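You operate a simulated robot arm through the tools that you are given. There is no shell and no other tool. Be economical: measure what you need, move in short steps, check, and stop when the job is done.

You are at the controls of a simulated robot arm. One attempt, no reset.

## Task
Save the job card's new limit, then test washer 30 against it.
Fine: it is hooked up; the card names programme, step and limit; one test.

It is judged by the outcome, as a careful person would: the job done as asked, and still so three seconds after it is handed in. It fails if anything else is knocked over, pushed out of place, dropped, spilled or broken.

## Robot
A 6-joint arm with a fingered hand, hanging from a carriage that runs on a rail from [-1503, -1] to [977, 0] (x, y) and turns from -6.213 to 5.777 rad about z. Base frame: it is fixed where the carriage stands at the start and does not move with it; the origin is on the floor, on the carriage's upright axis, x ahead of it, y to its left, z up. Readings come in mm, rad, newtons and seconds.
Its first joint turns from -2.897 to 2.897 rad. Places, roughly: beep switch [800, 0, 1000]; fan switch [900, -500, 1000]; guard [600, -100, 800]; job card [800, -300, 900]; lead clip (4x3x11 cm) [900, -400, 300]; lead plug (3x3x5 cm) [800, -300, 300]; plug (4x4x3 cm) [600, -100, 800]; screen knob [800, -100, 1000]. Payload 4 kg.
The tool frame sits at the grasp point between the pads (the TCP): z along the fingers, y along the line on which they close. The tips reach 29 mm beyond it. Largest opening 100 mm; the body of the gripper starts 34 mm behind the TCP. The gripper is a hand of 5 fingers: y runs from the thumb to the fingers, the wrist lies at [-15, -114, -189] in the tool frame, and closing takes about 1.5 s.
Orientation is that of the tool frame in the base frame, as a unit quaternion [x, y, z, w]. With the fingers straight down and the wrist toward the robot, the tool's x, y and z point along [0, 1, 0], [1, 0, 0] and [0, 0, -1] of the base frame.

## Interface
- The arm moves only by the tool drive_tool. Its arguments are lists of equal length, an entry for each row: "gripper": the opening, from 0 (shut) to 1 (fully open); "linear": the shift along the tool's x, y, z in mm, a list of three; "rot": the turn, a rotation vector about the tool's x, y, z in rad, a list of three. In form: {"gripper": [gripper, ...], "linear": [[x, y, z], ...], "rot": [[ax, ay, az], ...]}. A call has 1 to 10 rows; each row shifts and turns the commanded pose from where the row before left it, along the tool's axes as they then stand. Rows are played at 5 a second. More than 50 mm and 0.15 rad between two rows, or a gripper value outside its range, and nothing of the call is played. A pose out of reach is approached as far as the arm can. The call stops where the force on the tool passes 40 N (or 10 N more than at its start, if that is more) or the arm is blocked; 0.2 s more then pass. Each finger travels about 108 mm/s and halts on what it meets, pressing with about 32 N; the grip force reading is that of the motor and also rises with nothing between the fingers. The clock runs only during rows and for 0.2 s after the last one: add rows that do not move to give the fingers time. It gives the time, the measured TCP pose, the force on the tool (base axes), the opening and the grip force at its end, in the units of the frame above (readings bear some noise), with the torque about the TCP (base axes, N m) and any sound that the robot's microphone picked up.
- Cameras (640 x 400 px; columns grow to the right, rows downward): "scene" is now at [233.1, 43.7, 1765.6]; the picture's right is [0.81, -0.59, 0.00], its down [-0.55, -0.75, -0.36] and it looks along [0.21, 0.29, -0.93] (base axes); focal length 214 px, centre (320, 200). "wrist" rides on the gripper at [66, -86, -121] in the tool frame; the picture's right is [-0.76, 0.31, -0.58], its down [-0.59, -0.70, 0.40] and it looks along [-0.28, 0.64, 0.71] (tool axes); focal length 247 px, centre (320, 200). There is no depth. A picture from a camera that has moved, and an enlarged one, comes with that camera's place and axes in the base frame and with its lens.
- get_image(camera): a new picture of that camera. It takes no simulated time.
- raise_lower(by): slides the trunk up (or, below 0, down) by that many mm; the arm and the scene camera ride with it, the base frame stays. It gives what a move gives, with no picture.
- steer(legs): drives the robot by 1 to 6 legs, each [ahead, left, turn to the left] in mm, mm and rad, along the robot's own axes; the way and the turn of a leg run together, so that a leg with both is an arc; at most 1500 mm and 3.142 rad a leg. The arm and the cameras ride along, it lands a little off, and it stops where it bumps. It keeps to its track: a leg is cut to what the track allows. It gives what a move gives.
- hand_shape(shape): the hand has 5 fingers and takes this shape, open, in about a second: jaw (thumb against the fingers, like two jaws); tri (thumb and two fingers); tip (a fingertip pinch); poke (one finger out to press); point (the index stretched); flat (the hand flat); cup (the hand cupped); fist (a fist). The gripper value then closes the fingers along that shape, each until it touches; the sizes above hold for jaw. It gives what a move gives, with no picture.
- aim_head(pan, tilt): turns the head with the scene camera to pan (to the left, within 2.705 rad either way) and tilt (down, from -0.506 to 1.204), counted from straight ahead of the robot. It gives what a move gives.
- close_up(camera, box): a new picture of the part [left, top, right, bottom] of that camera's present view, enlarged. It takes no simulated time.
- hand_in(): hands the job in; it is judged then, once.

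Go step by step. Nothing tells you exact positions but the pictures and the camera data: compare them with the known pose of the tool, close in by small moves and look again before you grip or let go. The budget is 120 turns and 78 pictures, counting those below and the enlarged ones. Unless the task says otherwise, let go and move clear before handing in, and close with one line.

The tools are called after "Emit:" by a JSON object that holds its "op" and its "data". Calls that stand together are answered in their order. drive_tool: Moves the arm, as the interface text tells. Its arguments: {"type":"object","properties":{"gripper":{"type":"array","items":{"type":"number"}},"linear":{"type":"array","items":{"type":"array","items":{"type":"number"}}},"rot":{"type":"array","items":{"type":"array","items":{"type":"number"}}}},"required":["gripper","linear","rot"]} The other tools are called the same way: raise_lower (by) slides the trunk up or down; hand_shape (shape) gives the hand a shape; steer (legs) drives the base; aim_head (pan, tilt) turns the head that bears the scene camera; get_image (camera) takes a picture; close_up (camera, box) takes an enlarged picture of a part of a camera's view; hand_in () hands the job in.

At the start:

```text
time: 0.0
tcp_pos: [548.2, -374.7, 1235.2]
ee_rot: [0.707, 0.707, -0.001, 0.001]
force: [-0.4, 0.6, -0.4]
moment: [-0.04, -0.01, 0.0]
opening: 99.8
grasp_force: 0.0
shape: jaw
trunk travel left (down, up): [-503.0, 97.0]
robot x, y, heading: [1.6, -0.3, 0.001]
head pan, tilt: [0.944, 1.201]
```

scene: 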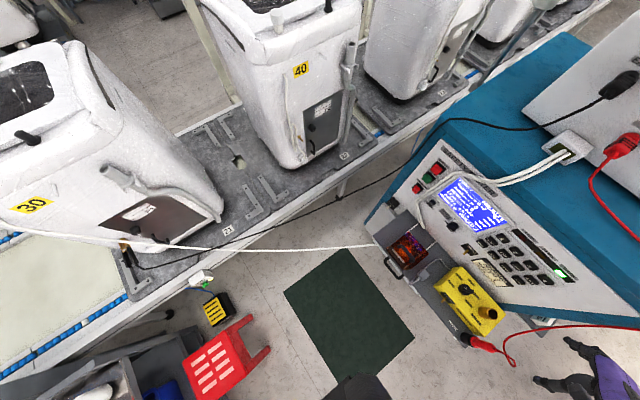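
wrist: 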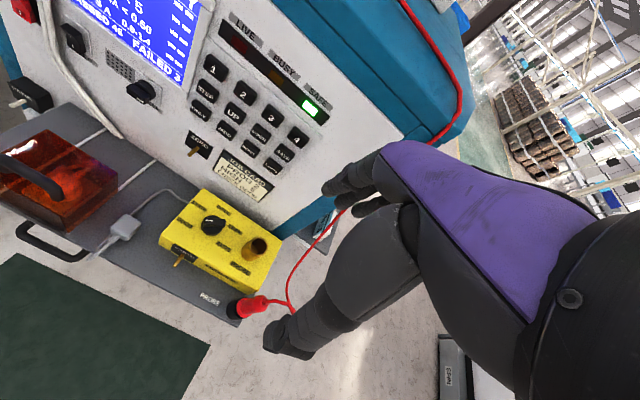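

The tester panel with screen, keypad and job card is ahead; a red interlock box and a yellow box stand on a tray in front of it. I look closer to read them.

Emit:
{"op": "close_up", "data": {"camera": "wrist", "box": [0, 0, 340, 212]}}

Emit:
{"op": "close_up", "data": {"camera": "wrist", "box": [150, 130, 300, 224]}}

Emit:
{"op": "close_up", "data": {"camera": "scene", "box": [370, 130, 590, 268]}}

```text
1.88 times, centred on (170, 106) of wrist
camera zoom: at [464.0, -307.1, 1355.3], right [0.31, -0.76, 0.58], down [-0.7, -0.59, -0.4], along [0.64, -0.28, -0.71], focal length 465 px, centre (602, 377)
```

zoom: 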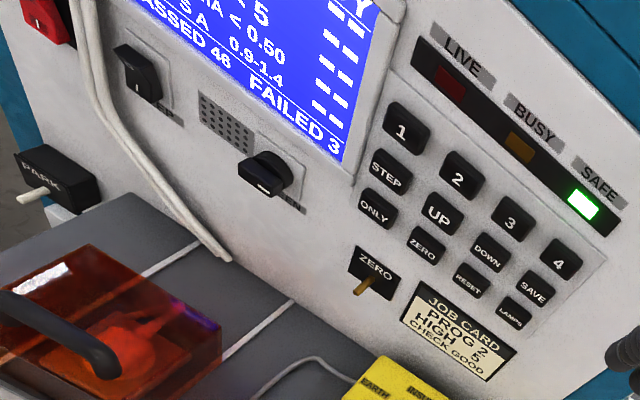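

```text
4.26 times, centred on (225, 177) of wrist
camera zoom: at [464.0, -307.1, 1355.3], right [0.31, -0.76, 0.58], down [-0.7, -0.59, -0.4], along [0.64, -0.28, -0.71], focal length 1051 px, centre (724, 298)
```

zoom: 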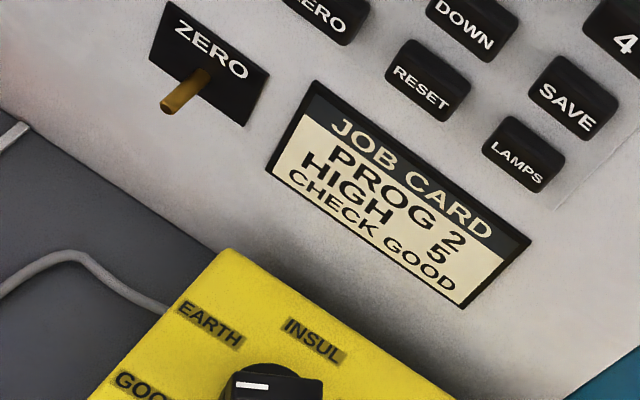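

```text
2.90 times, centred on (480, 199) of scene
camera zoom: at [233.1, 43.7, 1765.6], right [0.81, -0.59, 0.0], down [-0.55, -0.75, -0.36], along [0.21, 0.29, -0.93], focal length 622 px, centre (-144, 203)
```

zoom: 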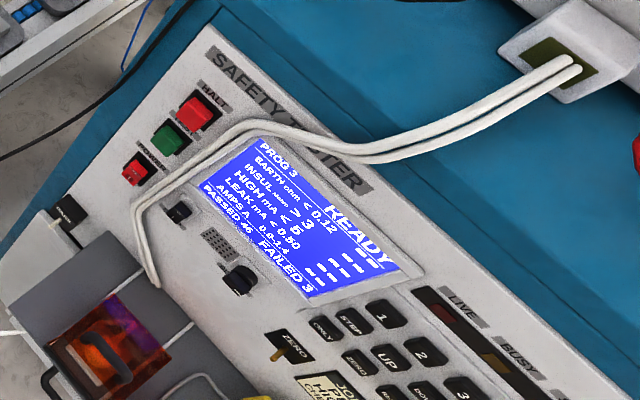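

The card says PROG 2, HIGH 5, CHECK GOOD; the screen shows programme 3. I read the screen and the yellow box sharply.

Emit:
{"op": "close_up", "data": {"camera": "scene", "box": [430, 170, 520, 226]}}

Emit:
{"op": "close_up", "data": {"camera": "wrist", "box": [80, 180, 300, 318]}}

Emit:
{"op": "close_up", "data": {"camera": "scene", "box": [360, 210, 520, 350]}}

Emit:
{"op": "close_up", "data": {"camera": "scene", "box": [80, 160, 400, 360]}}

```text
7.11 times, centred on (475, 198) of scene
camera zoom: at [233.1, 43.7, 1765.6], right [0.81, -0.59, 0.0], down [-0.55, -0.75, -0.36], along [0.21, 0.29, -0.93], focal length 1525 px, centre (-782, 214)
```

zoom: 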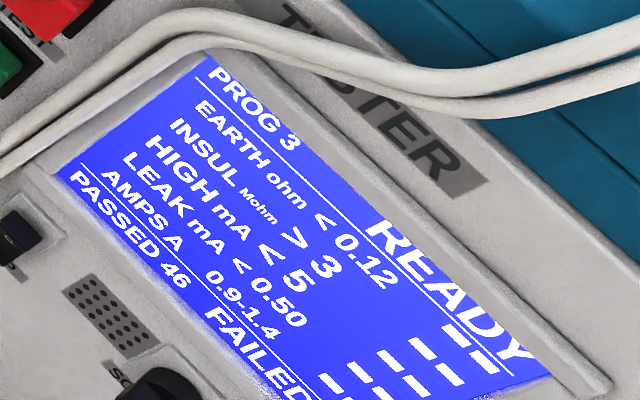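

```text
2.90 times, centred on (190, 249) of wrist
camera zoom: at [464.0, -307.1, 1355.3], right [0.31, -0.76, 0.58], down [-0.7, -0.59, -0.4], along [0.64, -0.28, -0.71], focal length 716 px, centre (697, 58)
```

zoom: 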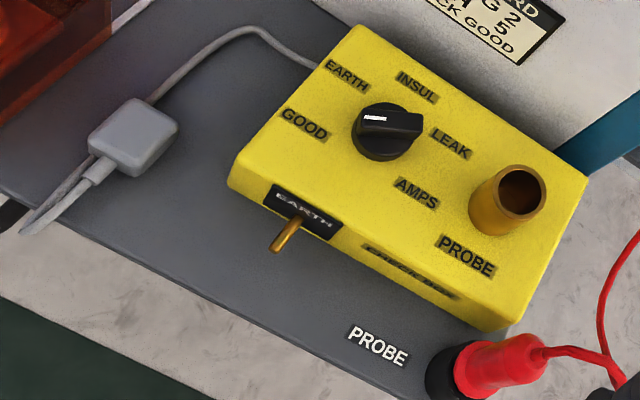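

```text
2.86 times, centred on (440, 280) of scene
camera zoom: at [233.1, 43.7, 1765.6], right [0.81, -0.59, 0.0], down [-0.55, -0.75, -0.36], along [0.21, 0.29, -0.93], focal length 613 px, centre (-23, -29)
```

zoom: 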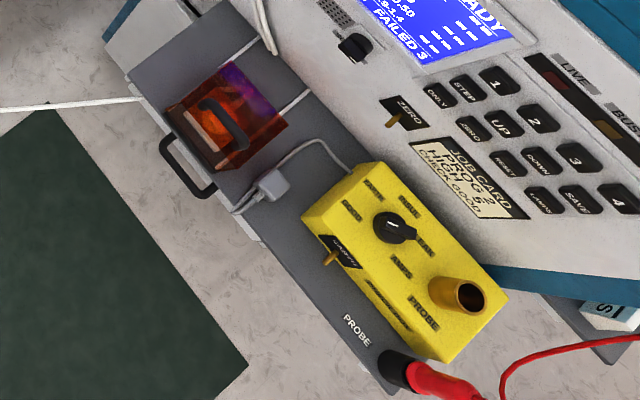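

```text
2.00 times, centred on (240, 260) of scene
camera zoom: at [233.1, 43.7, 1765.6], right [0.81, -0.59, 0.0], down [-0.55, -0.75, -0.36], along [0.21, 0.29, -0.93], focal length 429 px, centre (480, 80)
```

zoom: 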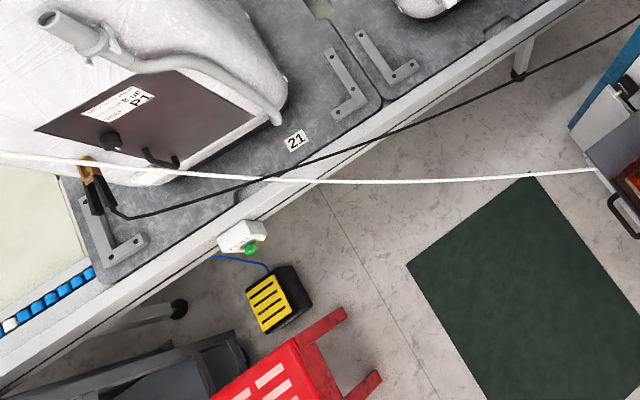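

From stereo, key "1" is near (767,-186,1103), STEP near (762,-185,1060); the panel is nearly upright facing -x. I aim the head at the panel and read the labels.

Emit:
{"op": "aim_head", "data": {"pan": -0.2, "tilt": 0.92}}

Emit:
{"op": "get_image", "data": {"camera": "scene"}}

Emit:
{"op": "close_up", "data": {"camera": "scene", "box": [190, 120, 350, 220]}}

```text
time: 1.4
tcp_pos: [548.7, -372.9, 1235.8]
ee_rot: [0.707, 0.708, 0.0, 0.0]
force: [-0.7, -0.5, 0.2]
moment: [0.0, 0.01, -0.01]
opening: 99.5
grasp_force: 0.1
shape: jaw
trunk travel left (down, up): [-503.0, 97.0]
robot x, y, heading: [-2.1, -0.5, 0.001]
head pan, tilt: [-0.201, 0.92]
```

```text
68 pictures are left
camera scene: at [273.2, -16.3, 1783.9], right [-0.2, -0.98, 0.0], down [-0.78, 0.16, -0.61], along [0.59, -0.12, -0.8], focal length 214 px, centre (320, 200)
```

scene: 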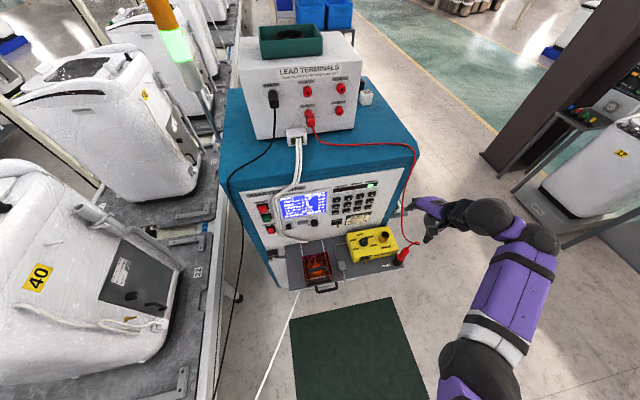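

```text
4.00 times, centred on (270, 170) of scene
camera zoom: at [273.2, -16.3, 1783.9], right [-0.2, -0.98, 0.0], down [-0.78, 0.16, -0.61], along [0.59, -0.12, -0.8], focal length 858 px, centre (520, 320)
```

zoom: 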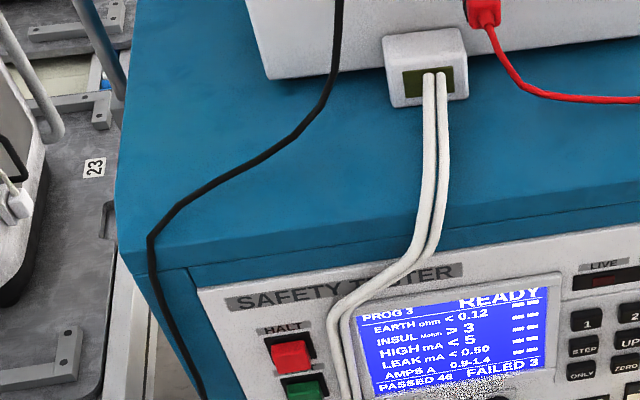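

Emit:
{"op": "close_up", "data": {"camera": "scene", "box": [240, 180, 400, 300]}}

Emit:
{"op": "close_up", "data": {"camera": "scene", "box": [320, 170, 420, 240]}}

Emit:
{"op": "close_up", "data": {"camera": "scene", "box": [240, 50, 380, 140]}}

Emit:
{"op": "hand_shape", "data": {"shape": "poke"}}

```text
3.33 times, centred on (320, 240) of scene
camera zoom: at [273.2, -16.3, 1783.9], right [-0.2, -0.98, 0.0], down [-0.78, 0.16, -0.61], along [0.59, -0.12, -0.8], focal length 715 px, centre (320, 67)
```

zoom: 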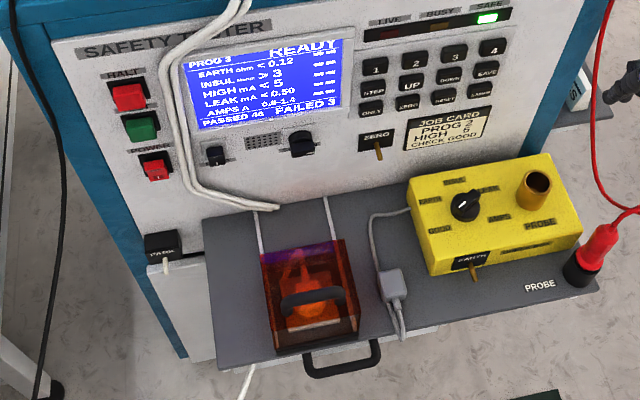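

```text
5.71 times, centred on (370, 205) of scene
camera zoom: at [273.2, -16.3, 1783.9], right [-0.2, -0.98, 0.0], down [-0.78, 0.16, -0.61], along [0.59, -0.12, -0.8], focal length 1226 px, centre (34, 171)
```

zoom: 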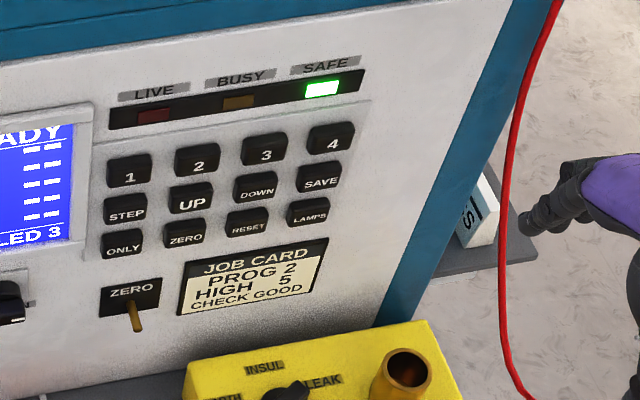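

```text
4.44 times, centred on (310, 95) of scene
camera zoom: at [273.2, -16.3, 1783.9], right [-0.2, -0.98, 0.0], down [-0.78, 0.16, -0.61], along [0.59, -0.12, -0.8], focal length 953 px, centre (364, 667)
```

zoom: 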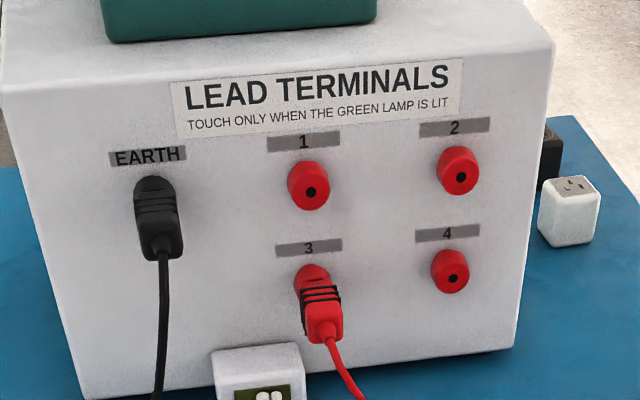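

```text
time: 2.3
tcp_pos: [547.9, -373.5, 1234.8]
ee_rot: [0.708, 0.706, 0.0, 0.0]
force: [0.1, -0.5, 0.6]
moment: [0.01, 0.02, 0.01]
opening: 0.0
grasp_force: 0.2
shape: poke
trunk travel left (down, up): [-503.0, 97.0]
robot x, y, heading: [1.3, -2.4, 0.004]
head pan, tilt: [-0.201, 0.92]
```

The panel reads clearly: keys 1-4, STEP/UP/DOWN/SAVE, green start button between HALT and POWER. I turn the tool to point at the panel (+x).

Emit:
{"op": "drive_tool", "data": {"gripper": [0, 0, 0, 0, 0, 0, 0, 0, 0, 0], "linear": [[0, -10, 0], [0, 0, 0], [0, 0, 0], [0, 0, 0], [0, 0, 0], [0, 0, 0], [0, 0, 0], [0, 0, 0], [0, 0, 0], [0, 0, 0]], "rot": [[-0.149, 0, 0], [-0.149, 0, 0], [-0.149, 0, 0], [-0.149, 0, 0], [-0.149, 0, 0], [-0.149, 0, 0], [-0.149, 0, 0], [-0.149, 0, 0], [-0.149, 0, 0], [-0.149, 0, 0]]}}

Emit:
{"op": "get_image", "data": {"camera": "scene"}}

Emit:
{"op": "get_image", "data": {"camera": "wrist"}}

```text
time: 4.5
tcp_pos: [529.9, -367.6, 1256.3]
ee_rot: [0.519, 0.519, 0.481, 0.48]
force: [-0.4, 0.7, -0.4]
moment: [-0.03, 0.02, -0.03]
opening: 0.0
grasp_force: 32.3
shape: jaw
out of reach, approached as far as the arm can: row 10
trunk travel left (down, up): [-503.0, 97.0]
robot x, y, heading: [0.6, -0.6, 0.0]
head pan, tilt: [-0.201, 0.92]
```

```text
63 pictures are left
camera scene: at [273.0, -16.2, 1783.8], right [-0.2, -0.98, 0.0], down [-0.78, 0.16, -0.61], along [0.59, -0.12, -0.8], focal length 214 px, centre (320, 200)
```

scene: 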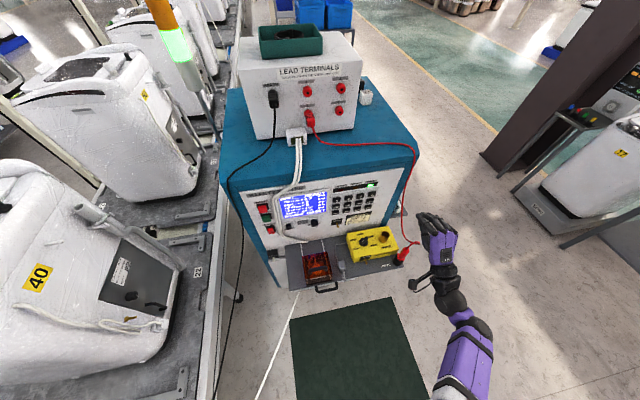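

```text
62 pictures are left
camera wrist: at [404.2, -302.6, 1181.1], right [-0.55, -0.76, 0.35], down [0.34, -0.59, -0.73], along [0.76, -0.28, 0.58], focal length 247 px, centre (320, 200)
```

wrist: 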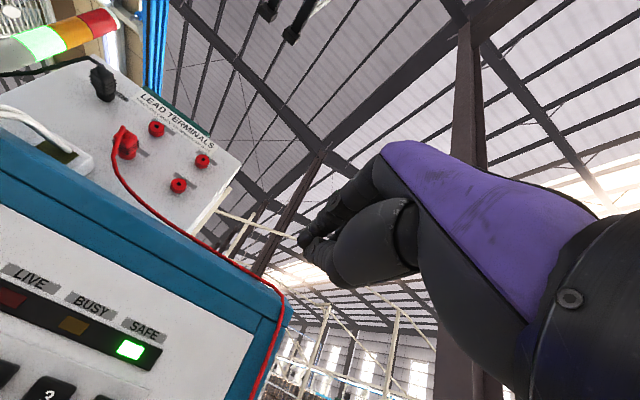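

The hand left the poke shape when the gripper value was 0, so I set poke again and see how it looks with gripper value 1.

Emit:
{"op": "hand_shape", "data": {"shape": "poke"}}

Emit:
{"op": "close_up", "data": {"camera": "scene", "box": [360, 180, 520, 280]}}

Emit:
{"op": "get_image", "data": {"camera": "wrist"}}

```text
time: 5.4
tcp_pos: [529.7, -368.9, 1257.4]
ee_rot: [0.52, 0.52, 0.479, 0.479]
force: [0.0, -0.2, -0.1]
moment: [-0.03, -0.03, -0.03]
opening: 0.0
grasp_force: 0.1
shape: poke
trunk travel left (down, up): [-503.0, 97.0]
robot x, y, heading: [-0.8, 1.6, 0.004]
head pan, tilt: [-0.201, 0.92]
```

```text
4.00 times, centred on (440, 230) of scene
camera zoom: at [273.2, -16.4, 1783.9], right [-0.2, -0.98, 0.0], down [-0.78, 0.16, -0.61], along [0.59, -0.12, -0.8], focal length 858 px, centre (-160, 80)
```

zoom: 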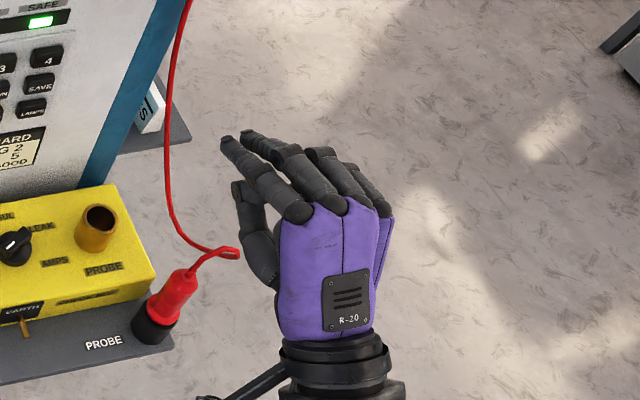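

```text
60 pictures are left
camera wrist: at [404.6, -303.5, 1181.6], right [-0.55, -0.76, 0.35], down [0.34, -0.59, -0.73], along [0.76, -0.28, 0.58], focal length 247 px, centre (320, 200)
```

wrist: 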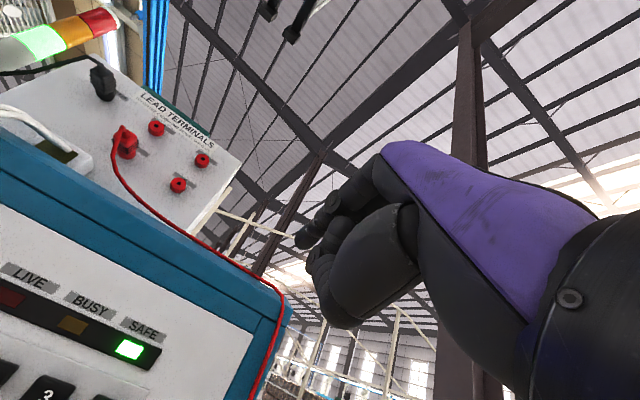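

Emit:
{"op": "drive_tool", "data": {"gripper": [1, 1, 1, 1], "linear": [[0, 0, -10], [0, 0, 0], [0, 0, 0], [0, 0, 0]], "rot": [[0, 0, 0], [0, 0, 0], [0, 0, 0], [0, 0, 0]]}}

Emit:
{"op": "close_up", "data": {"camera": "scene", "box": [360, 180, 520, 280]}}

Emit:
{"op": "close_up", "data": {"camera": "wrist", "box": [260, 130, 500, 280]}}

```text
time: 6.4
tcp_pos: [520.6, -367.5, 1259.2]
ee_rot: [0.52, 0.52, 0.479, 0.479]
force: [0.4, 0.2, -1.2]
moment: [0.01, 0.02, -0.04]
opening: 0.0
grasp_force: 0.0
shape: poke
trunk travel left (down, up): [-503.0, 97.0]
robot x, y, heading: [-2.9, -2.0, 0.007]
head pan, tilt: [-0.201, 0.92]
```

```text
4.00 times, centred on (440, 230) of scene
camera zoom: at [273.2, -16.4, 1783.9], right [-0.2, -0.98, 0.0], down [-0.78, 0.16, -0.61], along [0.59, -0.12, -0.8], focal length 858 px, centre (-160, 80)
```

zoom: 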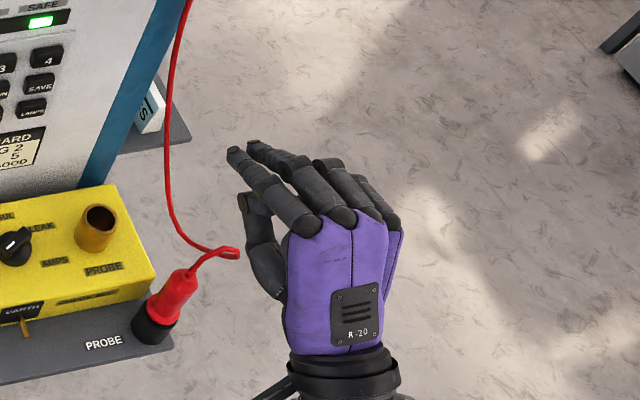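

```text
2.67 times, centred on (380, 205) of wrist
camera zoom: at [394.6, -303.2, 1182.6], right [-0.55, -0.76, 0.35], down [0.34, -0.59, -0.73], along [0.76, -0.28, 0.58], focal length 659 px, centre (160, 187)
```

zoom: 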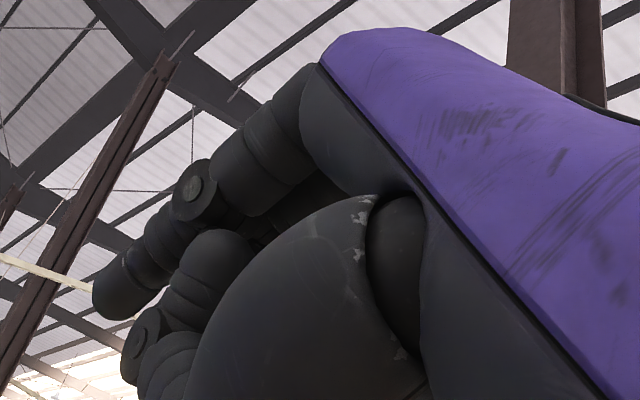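

Emit:
{"op": "hand_shape", "data": {"shape": "point"}}

Emit:
{"op": "close_up", "data": {"camera": "scene", "box": [360, 180, 520, 280]}}

Emit:
{"op": "get_image", "data": {"camera": "wrist"}}

```text
time: 7.3
tcp_pos: [520.5, -369.2, 1258.5]
ee_rot: [0.52, 0.519, 0.48, 0.48]
force: [0.7, -0.3, 0.1]
moment: [-0.03, 0.0, 0.01]
opening: 0.1
grasp_force: 0.1
shape: point
trunk travel left (down, up): [-503.0, 97.0]
robot x, y, heading: [1.7, -1.4, 0.002]
head pan, tilt: [-0.201, 0.92]
```

```text
4.00 times, centred on (440, 230) of scene
camera zoom: at [273.2, -16.4, 1783.9], right [-0.2, -0.98, 0.0], down [-0.78, 0.16, -0.61], along [0.59, -0.12, -0.8], focal length 858 px, centre (-160, 80)
```

zoom: 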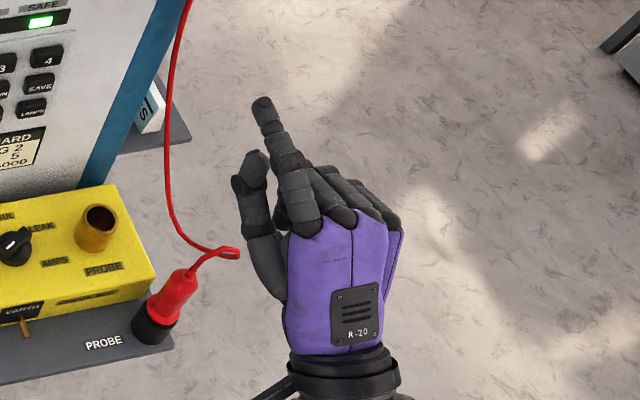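

```text
56 pictures are left
camera wrist: at [394.6, -303.2, 1182.6], right [-0.55, -0.76, 0.35], down [0.34, -0.59, -0.73], along [0.76, -0.28, 0.58], focal length 247 px, centre (320, 200)
```

wrist: 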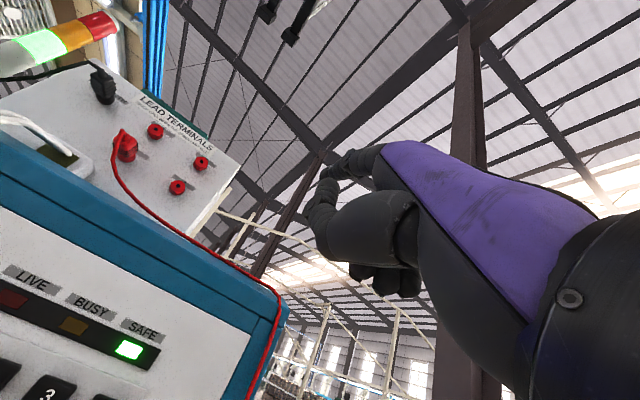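

Point gives a single straight finger, tilted up relative to the tool axis; I pitch the tool down about 0.6 rad so that the finger lies level, and look.

Emit:
{"op": "drive_tool", "data": {"gripper": [1, 1, 1, 1, 1], "linear": [[0, 0, 0], [0, 0, 0], [0, 0, 0], [0, 0, 0], [0, 0, 0]], "rot": [[0.14, 0, 0], [0.14, 0, 0], [0.14, 0, 0], [0.12, 0, 0], [0, 0, 0]]}}

Emit:
{"op": "get_image", "data": {"camera": "scene"}}

Emit:
{"op": "get_image", "data": {"camera": "wrist"}}

```text
time: 8.5
tcp_pos: [520.6, -369.7, 1258.3]
ee_rot: [0.629, 0.629, 0.324, 0.323]
force: [0.4, 0.3, 0.1]
moment: [-0.01, -0.02, 0.01]
opening: 0.0
grasp_force: 0.0
shape: point
trunk travel left (down, up): [-503.0, 97.0]
robot x, y, heading: [2.2, 1.8, 0.004]
head pan, tilt: [-0.201, 0.92]
```

```text
55 pictures are left
camera scene: at [273.2, -16.4, 1783.9], right [-0.2, -0.98, 0.0], down [-0.78, 0.16, -0.61], along [0.59, -0.12, -0.8], focal length 214 px, centre (320, 200)
```

scene: 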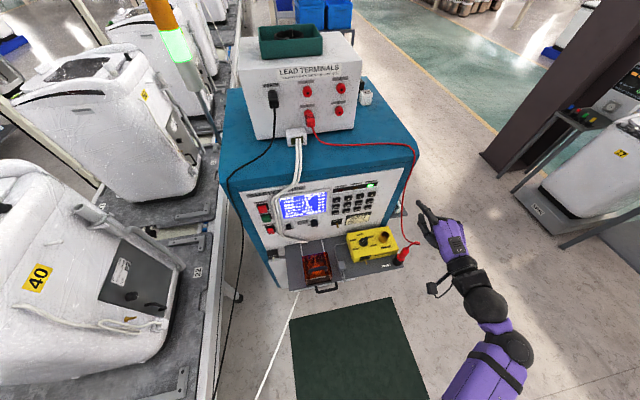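

```text
54 pictures are left
camera wrist: at [373.8, -303.5, 1259.3], right [-0.29, -0.76, 0.59], down [-0.09, -0.59, -0.8], along [0.95, -0.28, 0.11], focal length 247 px, centre (320, 200)
```

wrist: 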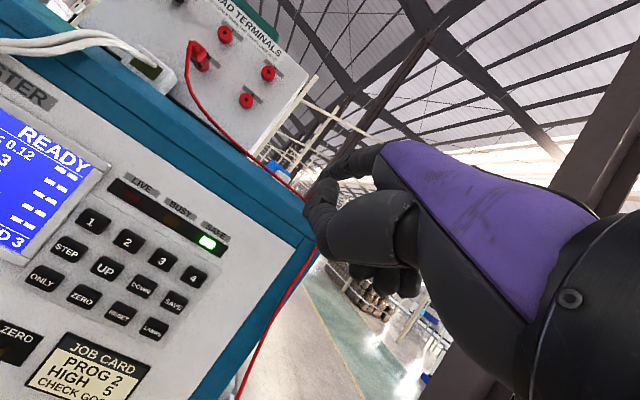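

The finger is now about level, tip near (557,-344,1309). I lower the trunk and shift the hand left to be clear of the red lead before going forward.

Emit:
{"op": "drive_tool", "data": {"gripper": [1, 1, 1, 1], "linear": [[40, 0, 0], [40, 0, 0], [35, 0, 0], [0, 0, 0]], "rot": [[0, 0, 0], [0, 0, 0], [0, 0, 0], [0, 0, 0]]}}

Emit:
{"op": "raise_lower", "data": {"by": -195}}

Emit:
{"op": "get_image", "data": {"camera": "scene"}}

Emit:
{"op": "get_image", "data": {"camera": "wrist"}}

```text
time: 9.5
tcp_pos: [520.6, -254.1, 1260.1]
ee_rot: [0.629, 0.629, 0.323, 0.323]
force: [-0.7, -0.4, 0.5]
moment: [-0.01, 0.02, 0.0]
opening: 0.0
grasp_force: 0.1
shape: point
trunk travel left (down, up): [-503.0, 97.0]
robot x, y, heading: [1.7, -0.8, 0.001]
head pan, tilt: [-0.201, 0.92]
```

```text
time: 11.6
tcp_pos: [519.5, -255.1, 1064.3]
ee_rot: [0.629, 0.628, 0.324, 0.324]
force: [0.6, 0.6, -0.4]
moment: [0.0, 0.02, 0.05]
opening: 0.0
grasp_force: 0.0
shape: point
trunk travel left (down, up): [-308.0, 292.0]
robot x, y, heading: [-1.4, 1.5, -0.002]
head pan, tilt: [-0.201, 0.92]
```

```text
53 pictures are left
camera scene: at [273.2, -16.4, 1589.0], right [-0.2, -0.98, 0.0], down [-0.78, 0.16, -0.61], along [0.59, -0.12, -0.8], focal length 214 px, centre (320, 200)
```

scene: 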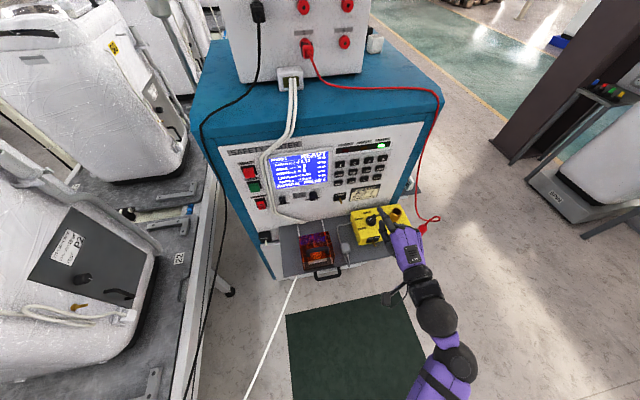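

```text
52 pictures are left
camera wrist: at [373.9, -188.7, 1064.5], right [-0.29, -0.76, 0.58], down [-0.08, -0.59, -0.8], along [0.95, -0.28, 0.11], focal length 247 px, centre (320, 200)
```

wrist: 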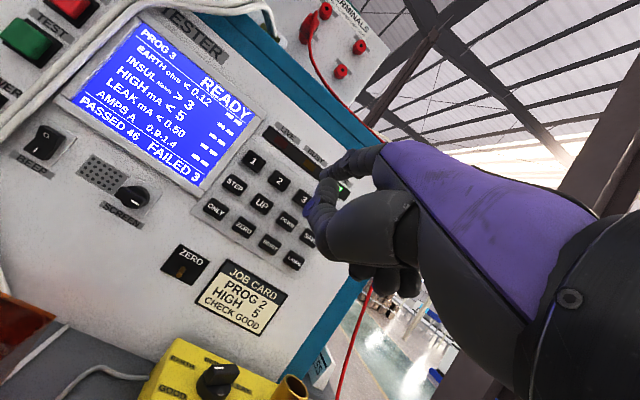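

Emit:
{"op": "close_up", "data": {"camera": "scene", "box": [310, 140, 430, 260]}}

Emit:
{"op": "close_up", "data": {"camera": "wrist", "box": [190, 110, 380, 280]}}

```text
3.33 times, centred on (370, 200) of scene
camera zoom: at [273.2, -16.4, 1589.0], right [-0.2, -0.98, 0.0], down [-0.78, 0.16, -0.61], along [0.59, -0.12, -0.8], focal length 715 px, centre (153, 200)
```

zoom: 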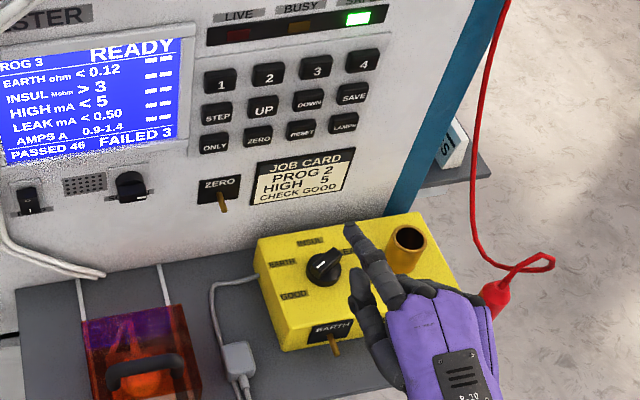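

```text
2.35 times, centred on (285, 195) of wrist
camera zoom: at [373.9, -188.7, 1064.5], right [-0.29, -0.76, 0.58], down [-0.08, -0.59, -0.8], along [0.95, -0.28, 0.11], focal length 581 px, centre (402, 212)
```

zoom: 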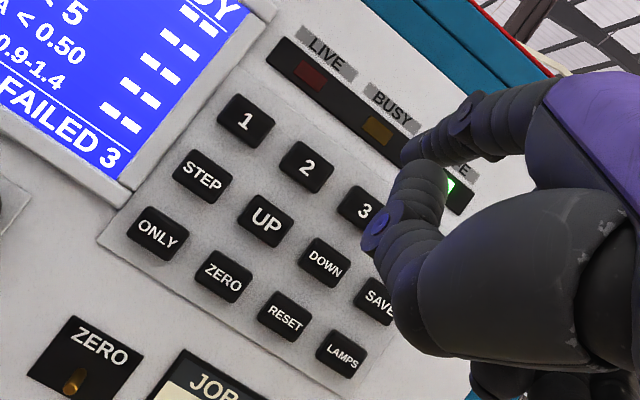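

Green is TEST. The tip is near (572,-239,1106), key 2 about 200 mm further forward; I drive the carriage 120 mm ahead and look.

Emit:
{"op": "steer", "data": {"legs": [[120, 0, 0]]}}

Emit:
{"op": "close_up", "data": {"camera": "scene", "box": [280, 160, 440, 260]}}

Emit:
{"op": "close_up", "data": {"camera": "wrist", "box": [190, 110, 380, 280]}}

```text
time: 12.8
tcp_pos: [639.3, -254.4, 1063.4]
ee_rot: [0.628, 0.629, 0.324, 0.324]
force: [-0.4, 0.6, -0.3]
moment: [0.01, 0.0, 0.02]
opening: 0.0
grasp_force: 0.0
shape: point
trunk travel left (down, up): [-308.0, 292.0]
robot x, y, heading: [119.2, 1.0, 0.004]
head pan, tilt: [-0.201, 0.92]
```

```text
4.00 times, centred on (360, 210) of scene
camera zoom: at [392.8, -16.1, 1589.0], right [-0.2, -0.98, 0.0], down [-0.78, 0.16, -0.61], along [0.59, -0.12, -0.8], focal length 858 px, centre (160, 160)
```

zoom: 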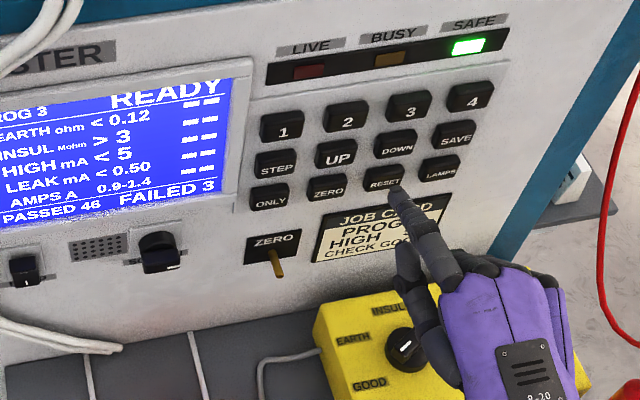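

```text
2.35 times, centred on (285, 195) of wrist
camera zoom: at [493.6, -188.2, 1064.4], right [-0.29, -0.76, 0.58], down [-0.08, -0.59, -0.8], along [0.95, -0.28, 0.11], focal length 581 px, centre (402, 212)
```

zoom: 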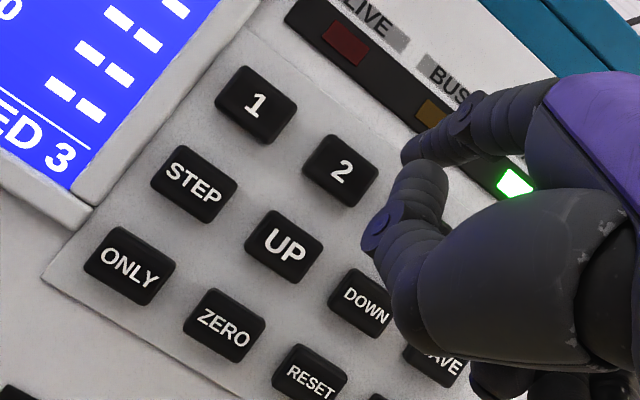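

The tip is about 80 mm before key 2, slightly high. I step in to about 30 mm short and check alignment.

Emit:
{"op": "drive_tool", "data": {"gripper": [1, 1, 1], "linear": [[1.5, 10, 23.5], [1.5, 10, 23.5], [0, 0, 0]], "rot": [[0, 0, 0], [0, 0, 0], [0, 0, 0]]}}

Emit:
{"op": "close_up", "data": {"camera": "scene", "box": [300, 160, 420, 235]}}

Emit:
{"op": "close_up", "data": {"camera": "wrist", "box": [190, 110, 380, 280]}}

```text
time: 13.6
tcp_pos: [690.7, -251.0, 1052.9]
ee_rot: [0.629, 0.629, 0.323, 0.324]
force: [0.5, -0.8, 0.7]
moment: [0.0, -0.05, -0.01]
opening: 0.0
grasp_force: 0.0
shape: point
trunk travel left (down, up): [-308.0, 292.0]
robot x, y, heading: [120.0, -1.5, -0.001]
head pan, tilt: [-0.201, 0.92]
```

```text
5.33 times, centred on (360, 198) of scene
camera zoom: at [392.8, -16.1, 1589.0], right [-0.2, -0.98, 0.0], down [-0.78, 0.16, -0.61], along [0.59, -0.12, -0.8], focal length 1144 px, centre (107, 213)
```

zoom: 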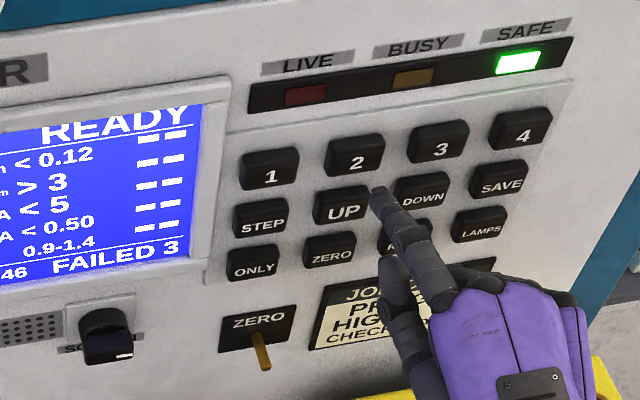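

```text
2.35 times, centred on (285, 195) of wrist
camera zoom: at [543.8, -185.9, 1053.4], right [-0.29, -0.76, 0.58], down [-0.08, -0.59, -0.8], along [0.95, -0.28, 0.11], focal length 581 px, centre (402, 212)
```

zoom: 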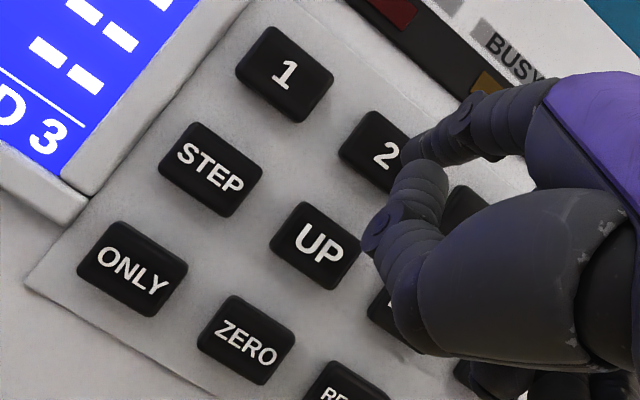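

Both views line up with key 2. I advance slowly until the press registers.

Emit:
{"op": "drive_tool", "data": {"gripper": [1, 1, 1, 1, 1], "linear": [[0.5, 5.8, 8.1], [0.5, 5.8, 8.1], [0, 1.75, 2.45], [0, 1.75, 2.45], [0, 1.75, 2.45]], "rot": [[0, 0, 0], [0, 0, 0], [0, 0, 0], [0, 0, 0], [0, 0, 0]]}}

Emit:
{"op": "close_up", "data": {"camera": "scene", "box": [280, 150, 420, 237]}}

```text
time: 14.8
tcp_pos: [718.4, -251.3, 1052.9]
ee_rot: [0.629, 0.629, 0.323, 0.323]
force: [-3.7, -0.6, 0.4]
moment: [0.02, -0.18, 0.05]
opening: 0.0
grasp_force: 0.0
shape: point
trunk travel left (down, up): [-308.0, 292.0]
robot x, y, heading: [118.0, 5.1, 0.004]
head pan, tilt: [-0.201, 0.92]
heard: click
```

```text
4.57 times, centred on (350, 194) of scene
camera zoom: at [392.4, -16.1, 1588.8], right [-0.2, -0.98, 0.0], down [-0.78, 0.16, -0.61], along [0.59, -0.12, -0.8], focal length 980 px, centre (183, 230)
```

zoom: 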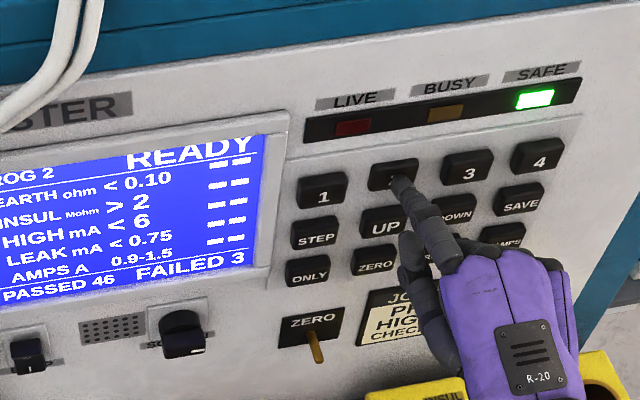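

Programme 2 is selected (HIGH < 6). I back off and go to STEP.

Emit:
{"op": "drive_tool", "data": {"gripper": [1, 1, 1, 1], "linear": [[0, -11.6, -16.3], [24, -17.9, 12.8], [24, -17.9, 12.8], [0, 0, 0]], "rot": [[0, 0, 0], [0, 0, 0], [0, 0, 0], [0, 0, 0]]}}

Emit:
{"op": "close_up", "data": {"camera": "scene", "box": [260, 150, 400, 237]}}

Emit:
{"op": "close_up", "data": {"camera": "wrist", "box": [190, 110, 380, 280]}}

```text
time: 15.8
tcp_pos: [698.2, -202.0, 1009.0]
ee_rot: [0.629, 0.629, 0.324, 0.324]
force: [0.5, -0.3, -0.8]
moment: [-0.01, 0.0, -0.05]
opening: 93.0
grasp_force: 0.0
shape: point
trunk travel left (down, up): [-308.0, 292.0]
robot x, y, heading: [116.8, 0.0, 0.004]
head pan, tilt: [-0.201, 0.92]
```

```text
4.57 times, centred on (330, 194) of scene
camera zoom: at [392.7, -15.9, 1588.9], right [-0.2, -0.98, 0.0], down [-0.78, 0.16, -0.61], along [0.59, -0.12, -0.8], focal length 980 px, centre (274, 230)
```

zoom: 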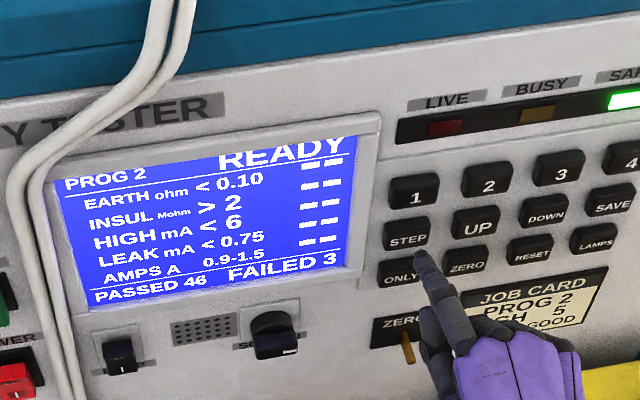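

```text
2.35 times, centred on (285, 195) of wrist
camera zoom: at [551.6, -135.9, 1009.4], right [-0.29, -0.76, 0.58], down [-0.08, -0.59, -0.8], along [0.95, -0.28, 0.11], focal length 581 px, centre (402, 212)
```

zoom: 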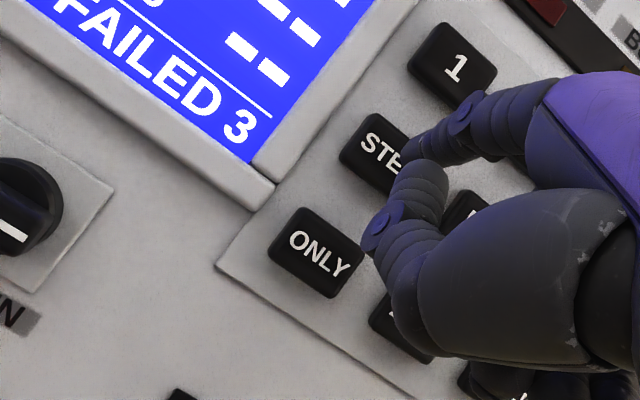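

Emit:
{"op": "drive_tool", "data": {"gripper": [1, 1, 1, 1], "linear": [[0, 5.8, 8.1], [0, 2.0, 2.85], [0, 2.0, 2.85], [0, 2.0, 2.85]], "rot": [[0, 0, 0], [0, 0, 0], [0, 0, 0], [0, 0, 0]]}}

Emit:
{"op": "close_up", "data": {"camera": "scene", "box": [260, 150, 400, 237]}}

```text
time: 16.8
tcp_pos: [717.8, -203.8, 1008.4]
ee_rot: [0.628, 0.63, 0.323, 0.322]
force: [-4.8, -0.8, 1.9]
moment: [0.04, -0.3, -0.01]
opening: 0.0
grasp_force: 0.0
shape: point
trunk travel left (down, up): [-308.0, 292.0]
robot x, y, heading: [118.6, 1.4, -0.0]
head pan, tilt: [-0.201, 0.92]
heard: click
```

```text
4.57 times, centred on (330, 194) of scene
camera zoom: at [392.3, -16.1, 1588.8], right [-0.2, -0.98, 0.0], down [-0.78, 0.16, -0.61], along [0.59, -0.12, -0.8], focal length 980 px, centre (274, 230)
```

zoom: 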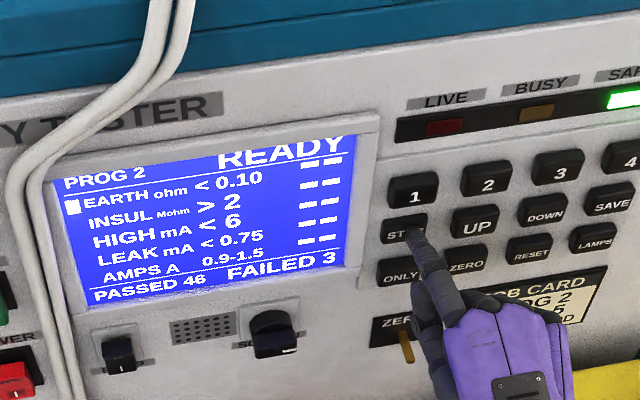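

Cursor is on EARTH; two more presses bring it to HIGH. I do one and then another, checking.

Emit:
{"op": "drive_tool", "data": {"gripper": [1, 1, 1, 1, 1], "linear": [[0, -7, -9.8], [0, 0, 0], [0, 3.5, 4.9], [0, 3.5, 4.9], [0, 0, 0]], "rot": [[0, 0, 0], [0, 0, 0], [0, 0, 0], [0, 0, 0], [0, 0, 0]]}}

Emit:
{"op": "drive_tool", "data": {"gripper": [1, 1, 1, 1, 1], "linear": [[0, -7, -9.8], [0, 0, 0], [0, 3.5, 4.9], [0, 3.5, 4.9], [0, 0, 0]], "rot": [[0, 0, 0], [0, 0, 0], [0, 0, 0], [0, 0, 0], [0, 0, 0]]}}

Emit:
{"op": "close_up", "data": {"camera": "scene", "box": [260, 150, 400, 237]}}

```text
time: 18.0
tcp_pos: [718.7, -201.7, 1008.7]
ee_rot: [0.628, 0.629, 0.323, 0.323]
force: [-6.2, 0.5, 1.0]
moment: [0.0, -0.3, 0.04]
opening: 0.0
grasp_force: 0.0
shape: point
trunk travel left (down, up): [-308.0, 292.0]
robot x, y, heading: [117.9, -1.2, 0.003]
head pan, tilt: [-0.201, 0.92]
heard: click
```

```text
time: 19.2
tcp_pos: [719.5, -203.1, 1008.3]
ee_rot: [0.629, 0.629, 0.323, 0.323]
force: [-6.3, 0.5, 1.1]
moment: [0.03, -0.31, 0.07]
opening: 0.0
grasp_force: 0.1
shape: point
trunk travel left (down, up): [-308.0, 292.0]
robot x, y, heading: [123.6, -1.7, 0.002]
head pan, tilt: [-0.201, 0.92]
heard: click
```

```text
4.57 times, centred on (330, 194) of scene
camera zoom: at [392.2, -16.1, 1588.8], right [-0.2, -0.98, 0.0], down [-0.78, 0.16, -0.61], along [0.59, -0.12, -0.8], focal length 980 px, centre (274, 230)
```

zoom: 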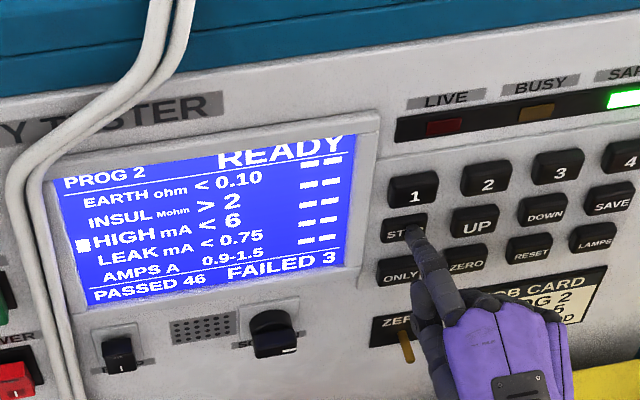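

Cursor is on HIGH. Next is DOWN, two columns to the right.

Emit:
{"op": "drive_tool", "data": {"gripper": [1, 1, 1, 1], "linear": [[0, -11.6, -16.3], [-48, 0, 0], [-48, 0, 0], [0, 0, 0]], "rot": [[0, 0, 0], [0, 0, 0], [0, 0, 0], [0, 0, 0]]}}

Emit:
{"op": "close_up", "data": {"camera": "scene", "box": [280, 150, 420, 237]}}

Emit:
{"op": "close_up", "data": {"camera": "wrist", "box": [190, 110, 380, 280]}}

```text
time: 20.2
tcp_pos: [699.9, -300.4, 1009.4]
ee_rot: [0.628, 0.63, 0.324, 0.323]
force: [0.0, 0.4, 1.2]
moment: [0.01, 0.0, 0.02]
opening: 93.1
grasp_force: 0.0
shape: point
trunk travel left (down, up): [-308.0, 292.0]
robot x, y, heading: [118.2, 1.7, 0.009]
head pan, tilt: [-0.201, 0.92]
```

```text
4.57 times, centred on (350, 194) of scene
camera zoom: at [392.7, -16.3, 1588.9], right [-0.2, -0.98, 0.0], down [-0.78, 0.16, -0.61], along [0.59, -0.12, -0.8], focal length 980 px, centre (183, 230)
```

zoom: 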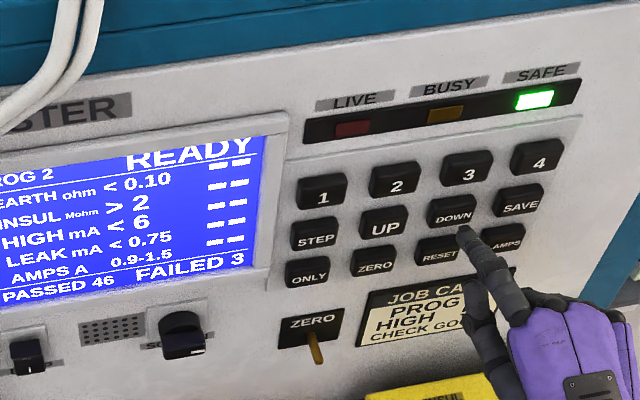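

```text
2.35 times, centred on (285, 195) of wrist
camera zoom: at [553.5, -232.7, 1009.9], right [-0.29, -0.76, 0.58], down [-0.08, -0.59, -0.8], along [0.95, -0.28, 0.11], focal length 581 px, centre (402, 212)
```

zoom: 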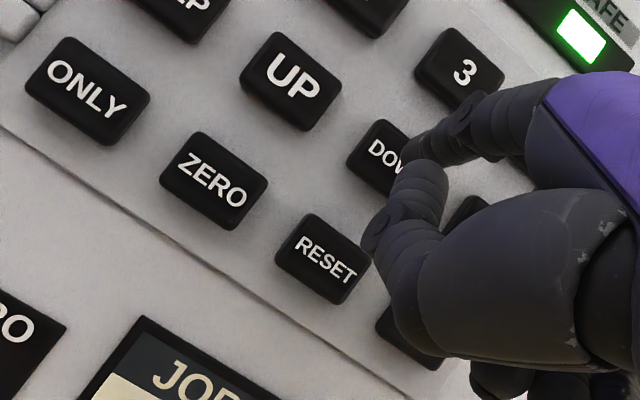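

Aligned with DOWN; press once.

Emit:
{"op": "drive_tool", "data": {"gripper": [1, 1, 1, 1], "linear": [[0, 5.8, 8.1], [0, 2.0, 2.85], [0, 2.0, 2.85], [0, 2.0, 2.85]], "rot": [[0, 0, 0], [0, 0, 0], [0, 0, 0], [0, 0, 0]]}}

Emit:
{"op": "close_up", "data": {"camera": "scene", "box": [260, 150, 400, 237]}}

```text
time: 21.2
tcp_pos: [719.7, -298.6, 1009.4]
ee_rot: [0.629, 0.629, 0.323, 0.324]
force: [-8.5, -0.2, 1.4]
moment: [-0.01, -0.48, 0.15]
opening: 0.0
grasp_force: 0.0
shape: point
trunk travel left (down, up): [-308.0, 292.0]
robot x, y, heading: [118.4, 2.8, -0.005]
head pan, tilt: [-0.201, 0.92]
heard: click
```

```text
4.57 times, centred on (330, 194) of scene
camera zoom: at [391.9, -16.1, 1588.7], right [-0.2, -0.98, 0.0], down [-0.78, 0.16, -0.61], along [0.59, -0.12, -0.8], focal length 980 px, centre (274, 230)
```

zoom: 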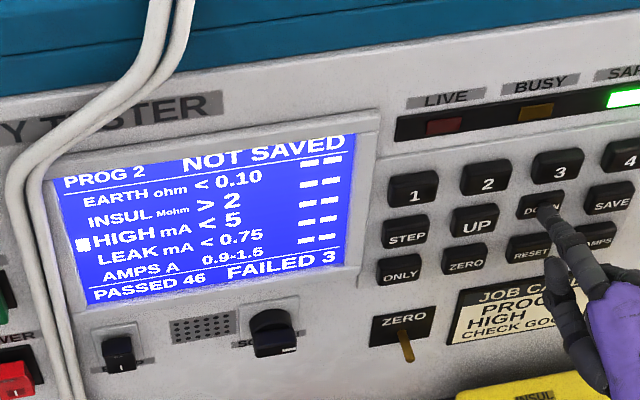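

HIGH is now 5, NOT SAVED. I go one column right to SAVE and press it.

Emit:
{"op": "drive_tool", "data": {"gripper": [1, 1, 1, 1, 1, 1, 1], "linear": [[0, -11.6, -16.3], [-48, 0, 0], [0, 0, 0], [0, 5.8, 8.1], [0, 2.0, 2.85], [0, 2.0, 2.85], [0, 2.0, 2.85]], "rot": [[0, 0, 0], [0, 0, 0], [0, 0, 0], [0, 0, 0], [0, 0, 0], [0, 0, 0], [0, 0, 0]]}}

Emit:
{"op": "close_up", "data": {"camera": "scene", "box": [260, 140, 420, 240]}}

```text
time: 22.8
tcp_pos: [719.3, -346.3, 1008.4]
ee_rot: [0.629, 0.629, 0.324, 0.323]
force: [-9.2, -0.2, 1.2]
moment: [0.0, -0.57, 0.12]
opening: 0.0
grasp_force: 0.1
shape: point
trunk travel left (down, up): [-308.0, 292.0]
robot x, y, heading: [121.3, 3.6, -0.0]
head pan, tilt: [-0.201, 0.92]
heard: click
```

```text
4.00 times, centred on (340, 190) of scene
camera zoom: at [391.8, -16.1, 1588.7], right [-0.2, -0.98, 0.0], down [-0.78, 0.16, -0.61], along [0.59, -0.12, -0.8], focal length 858 px, centre (240, 240)
```

zoom: 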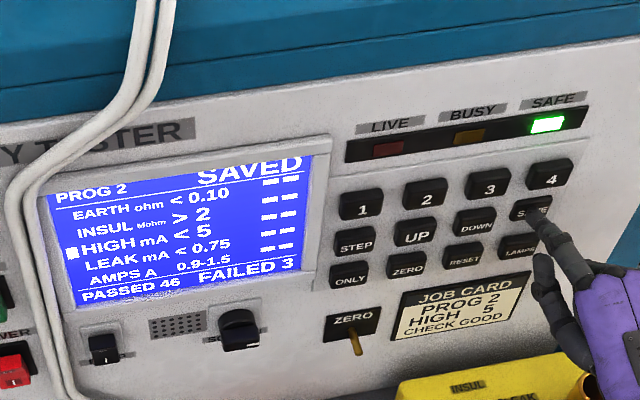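

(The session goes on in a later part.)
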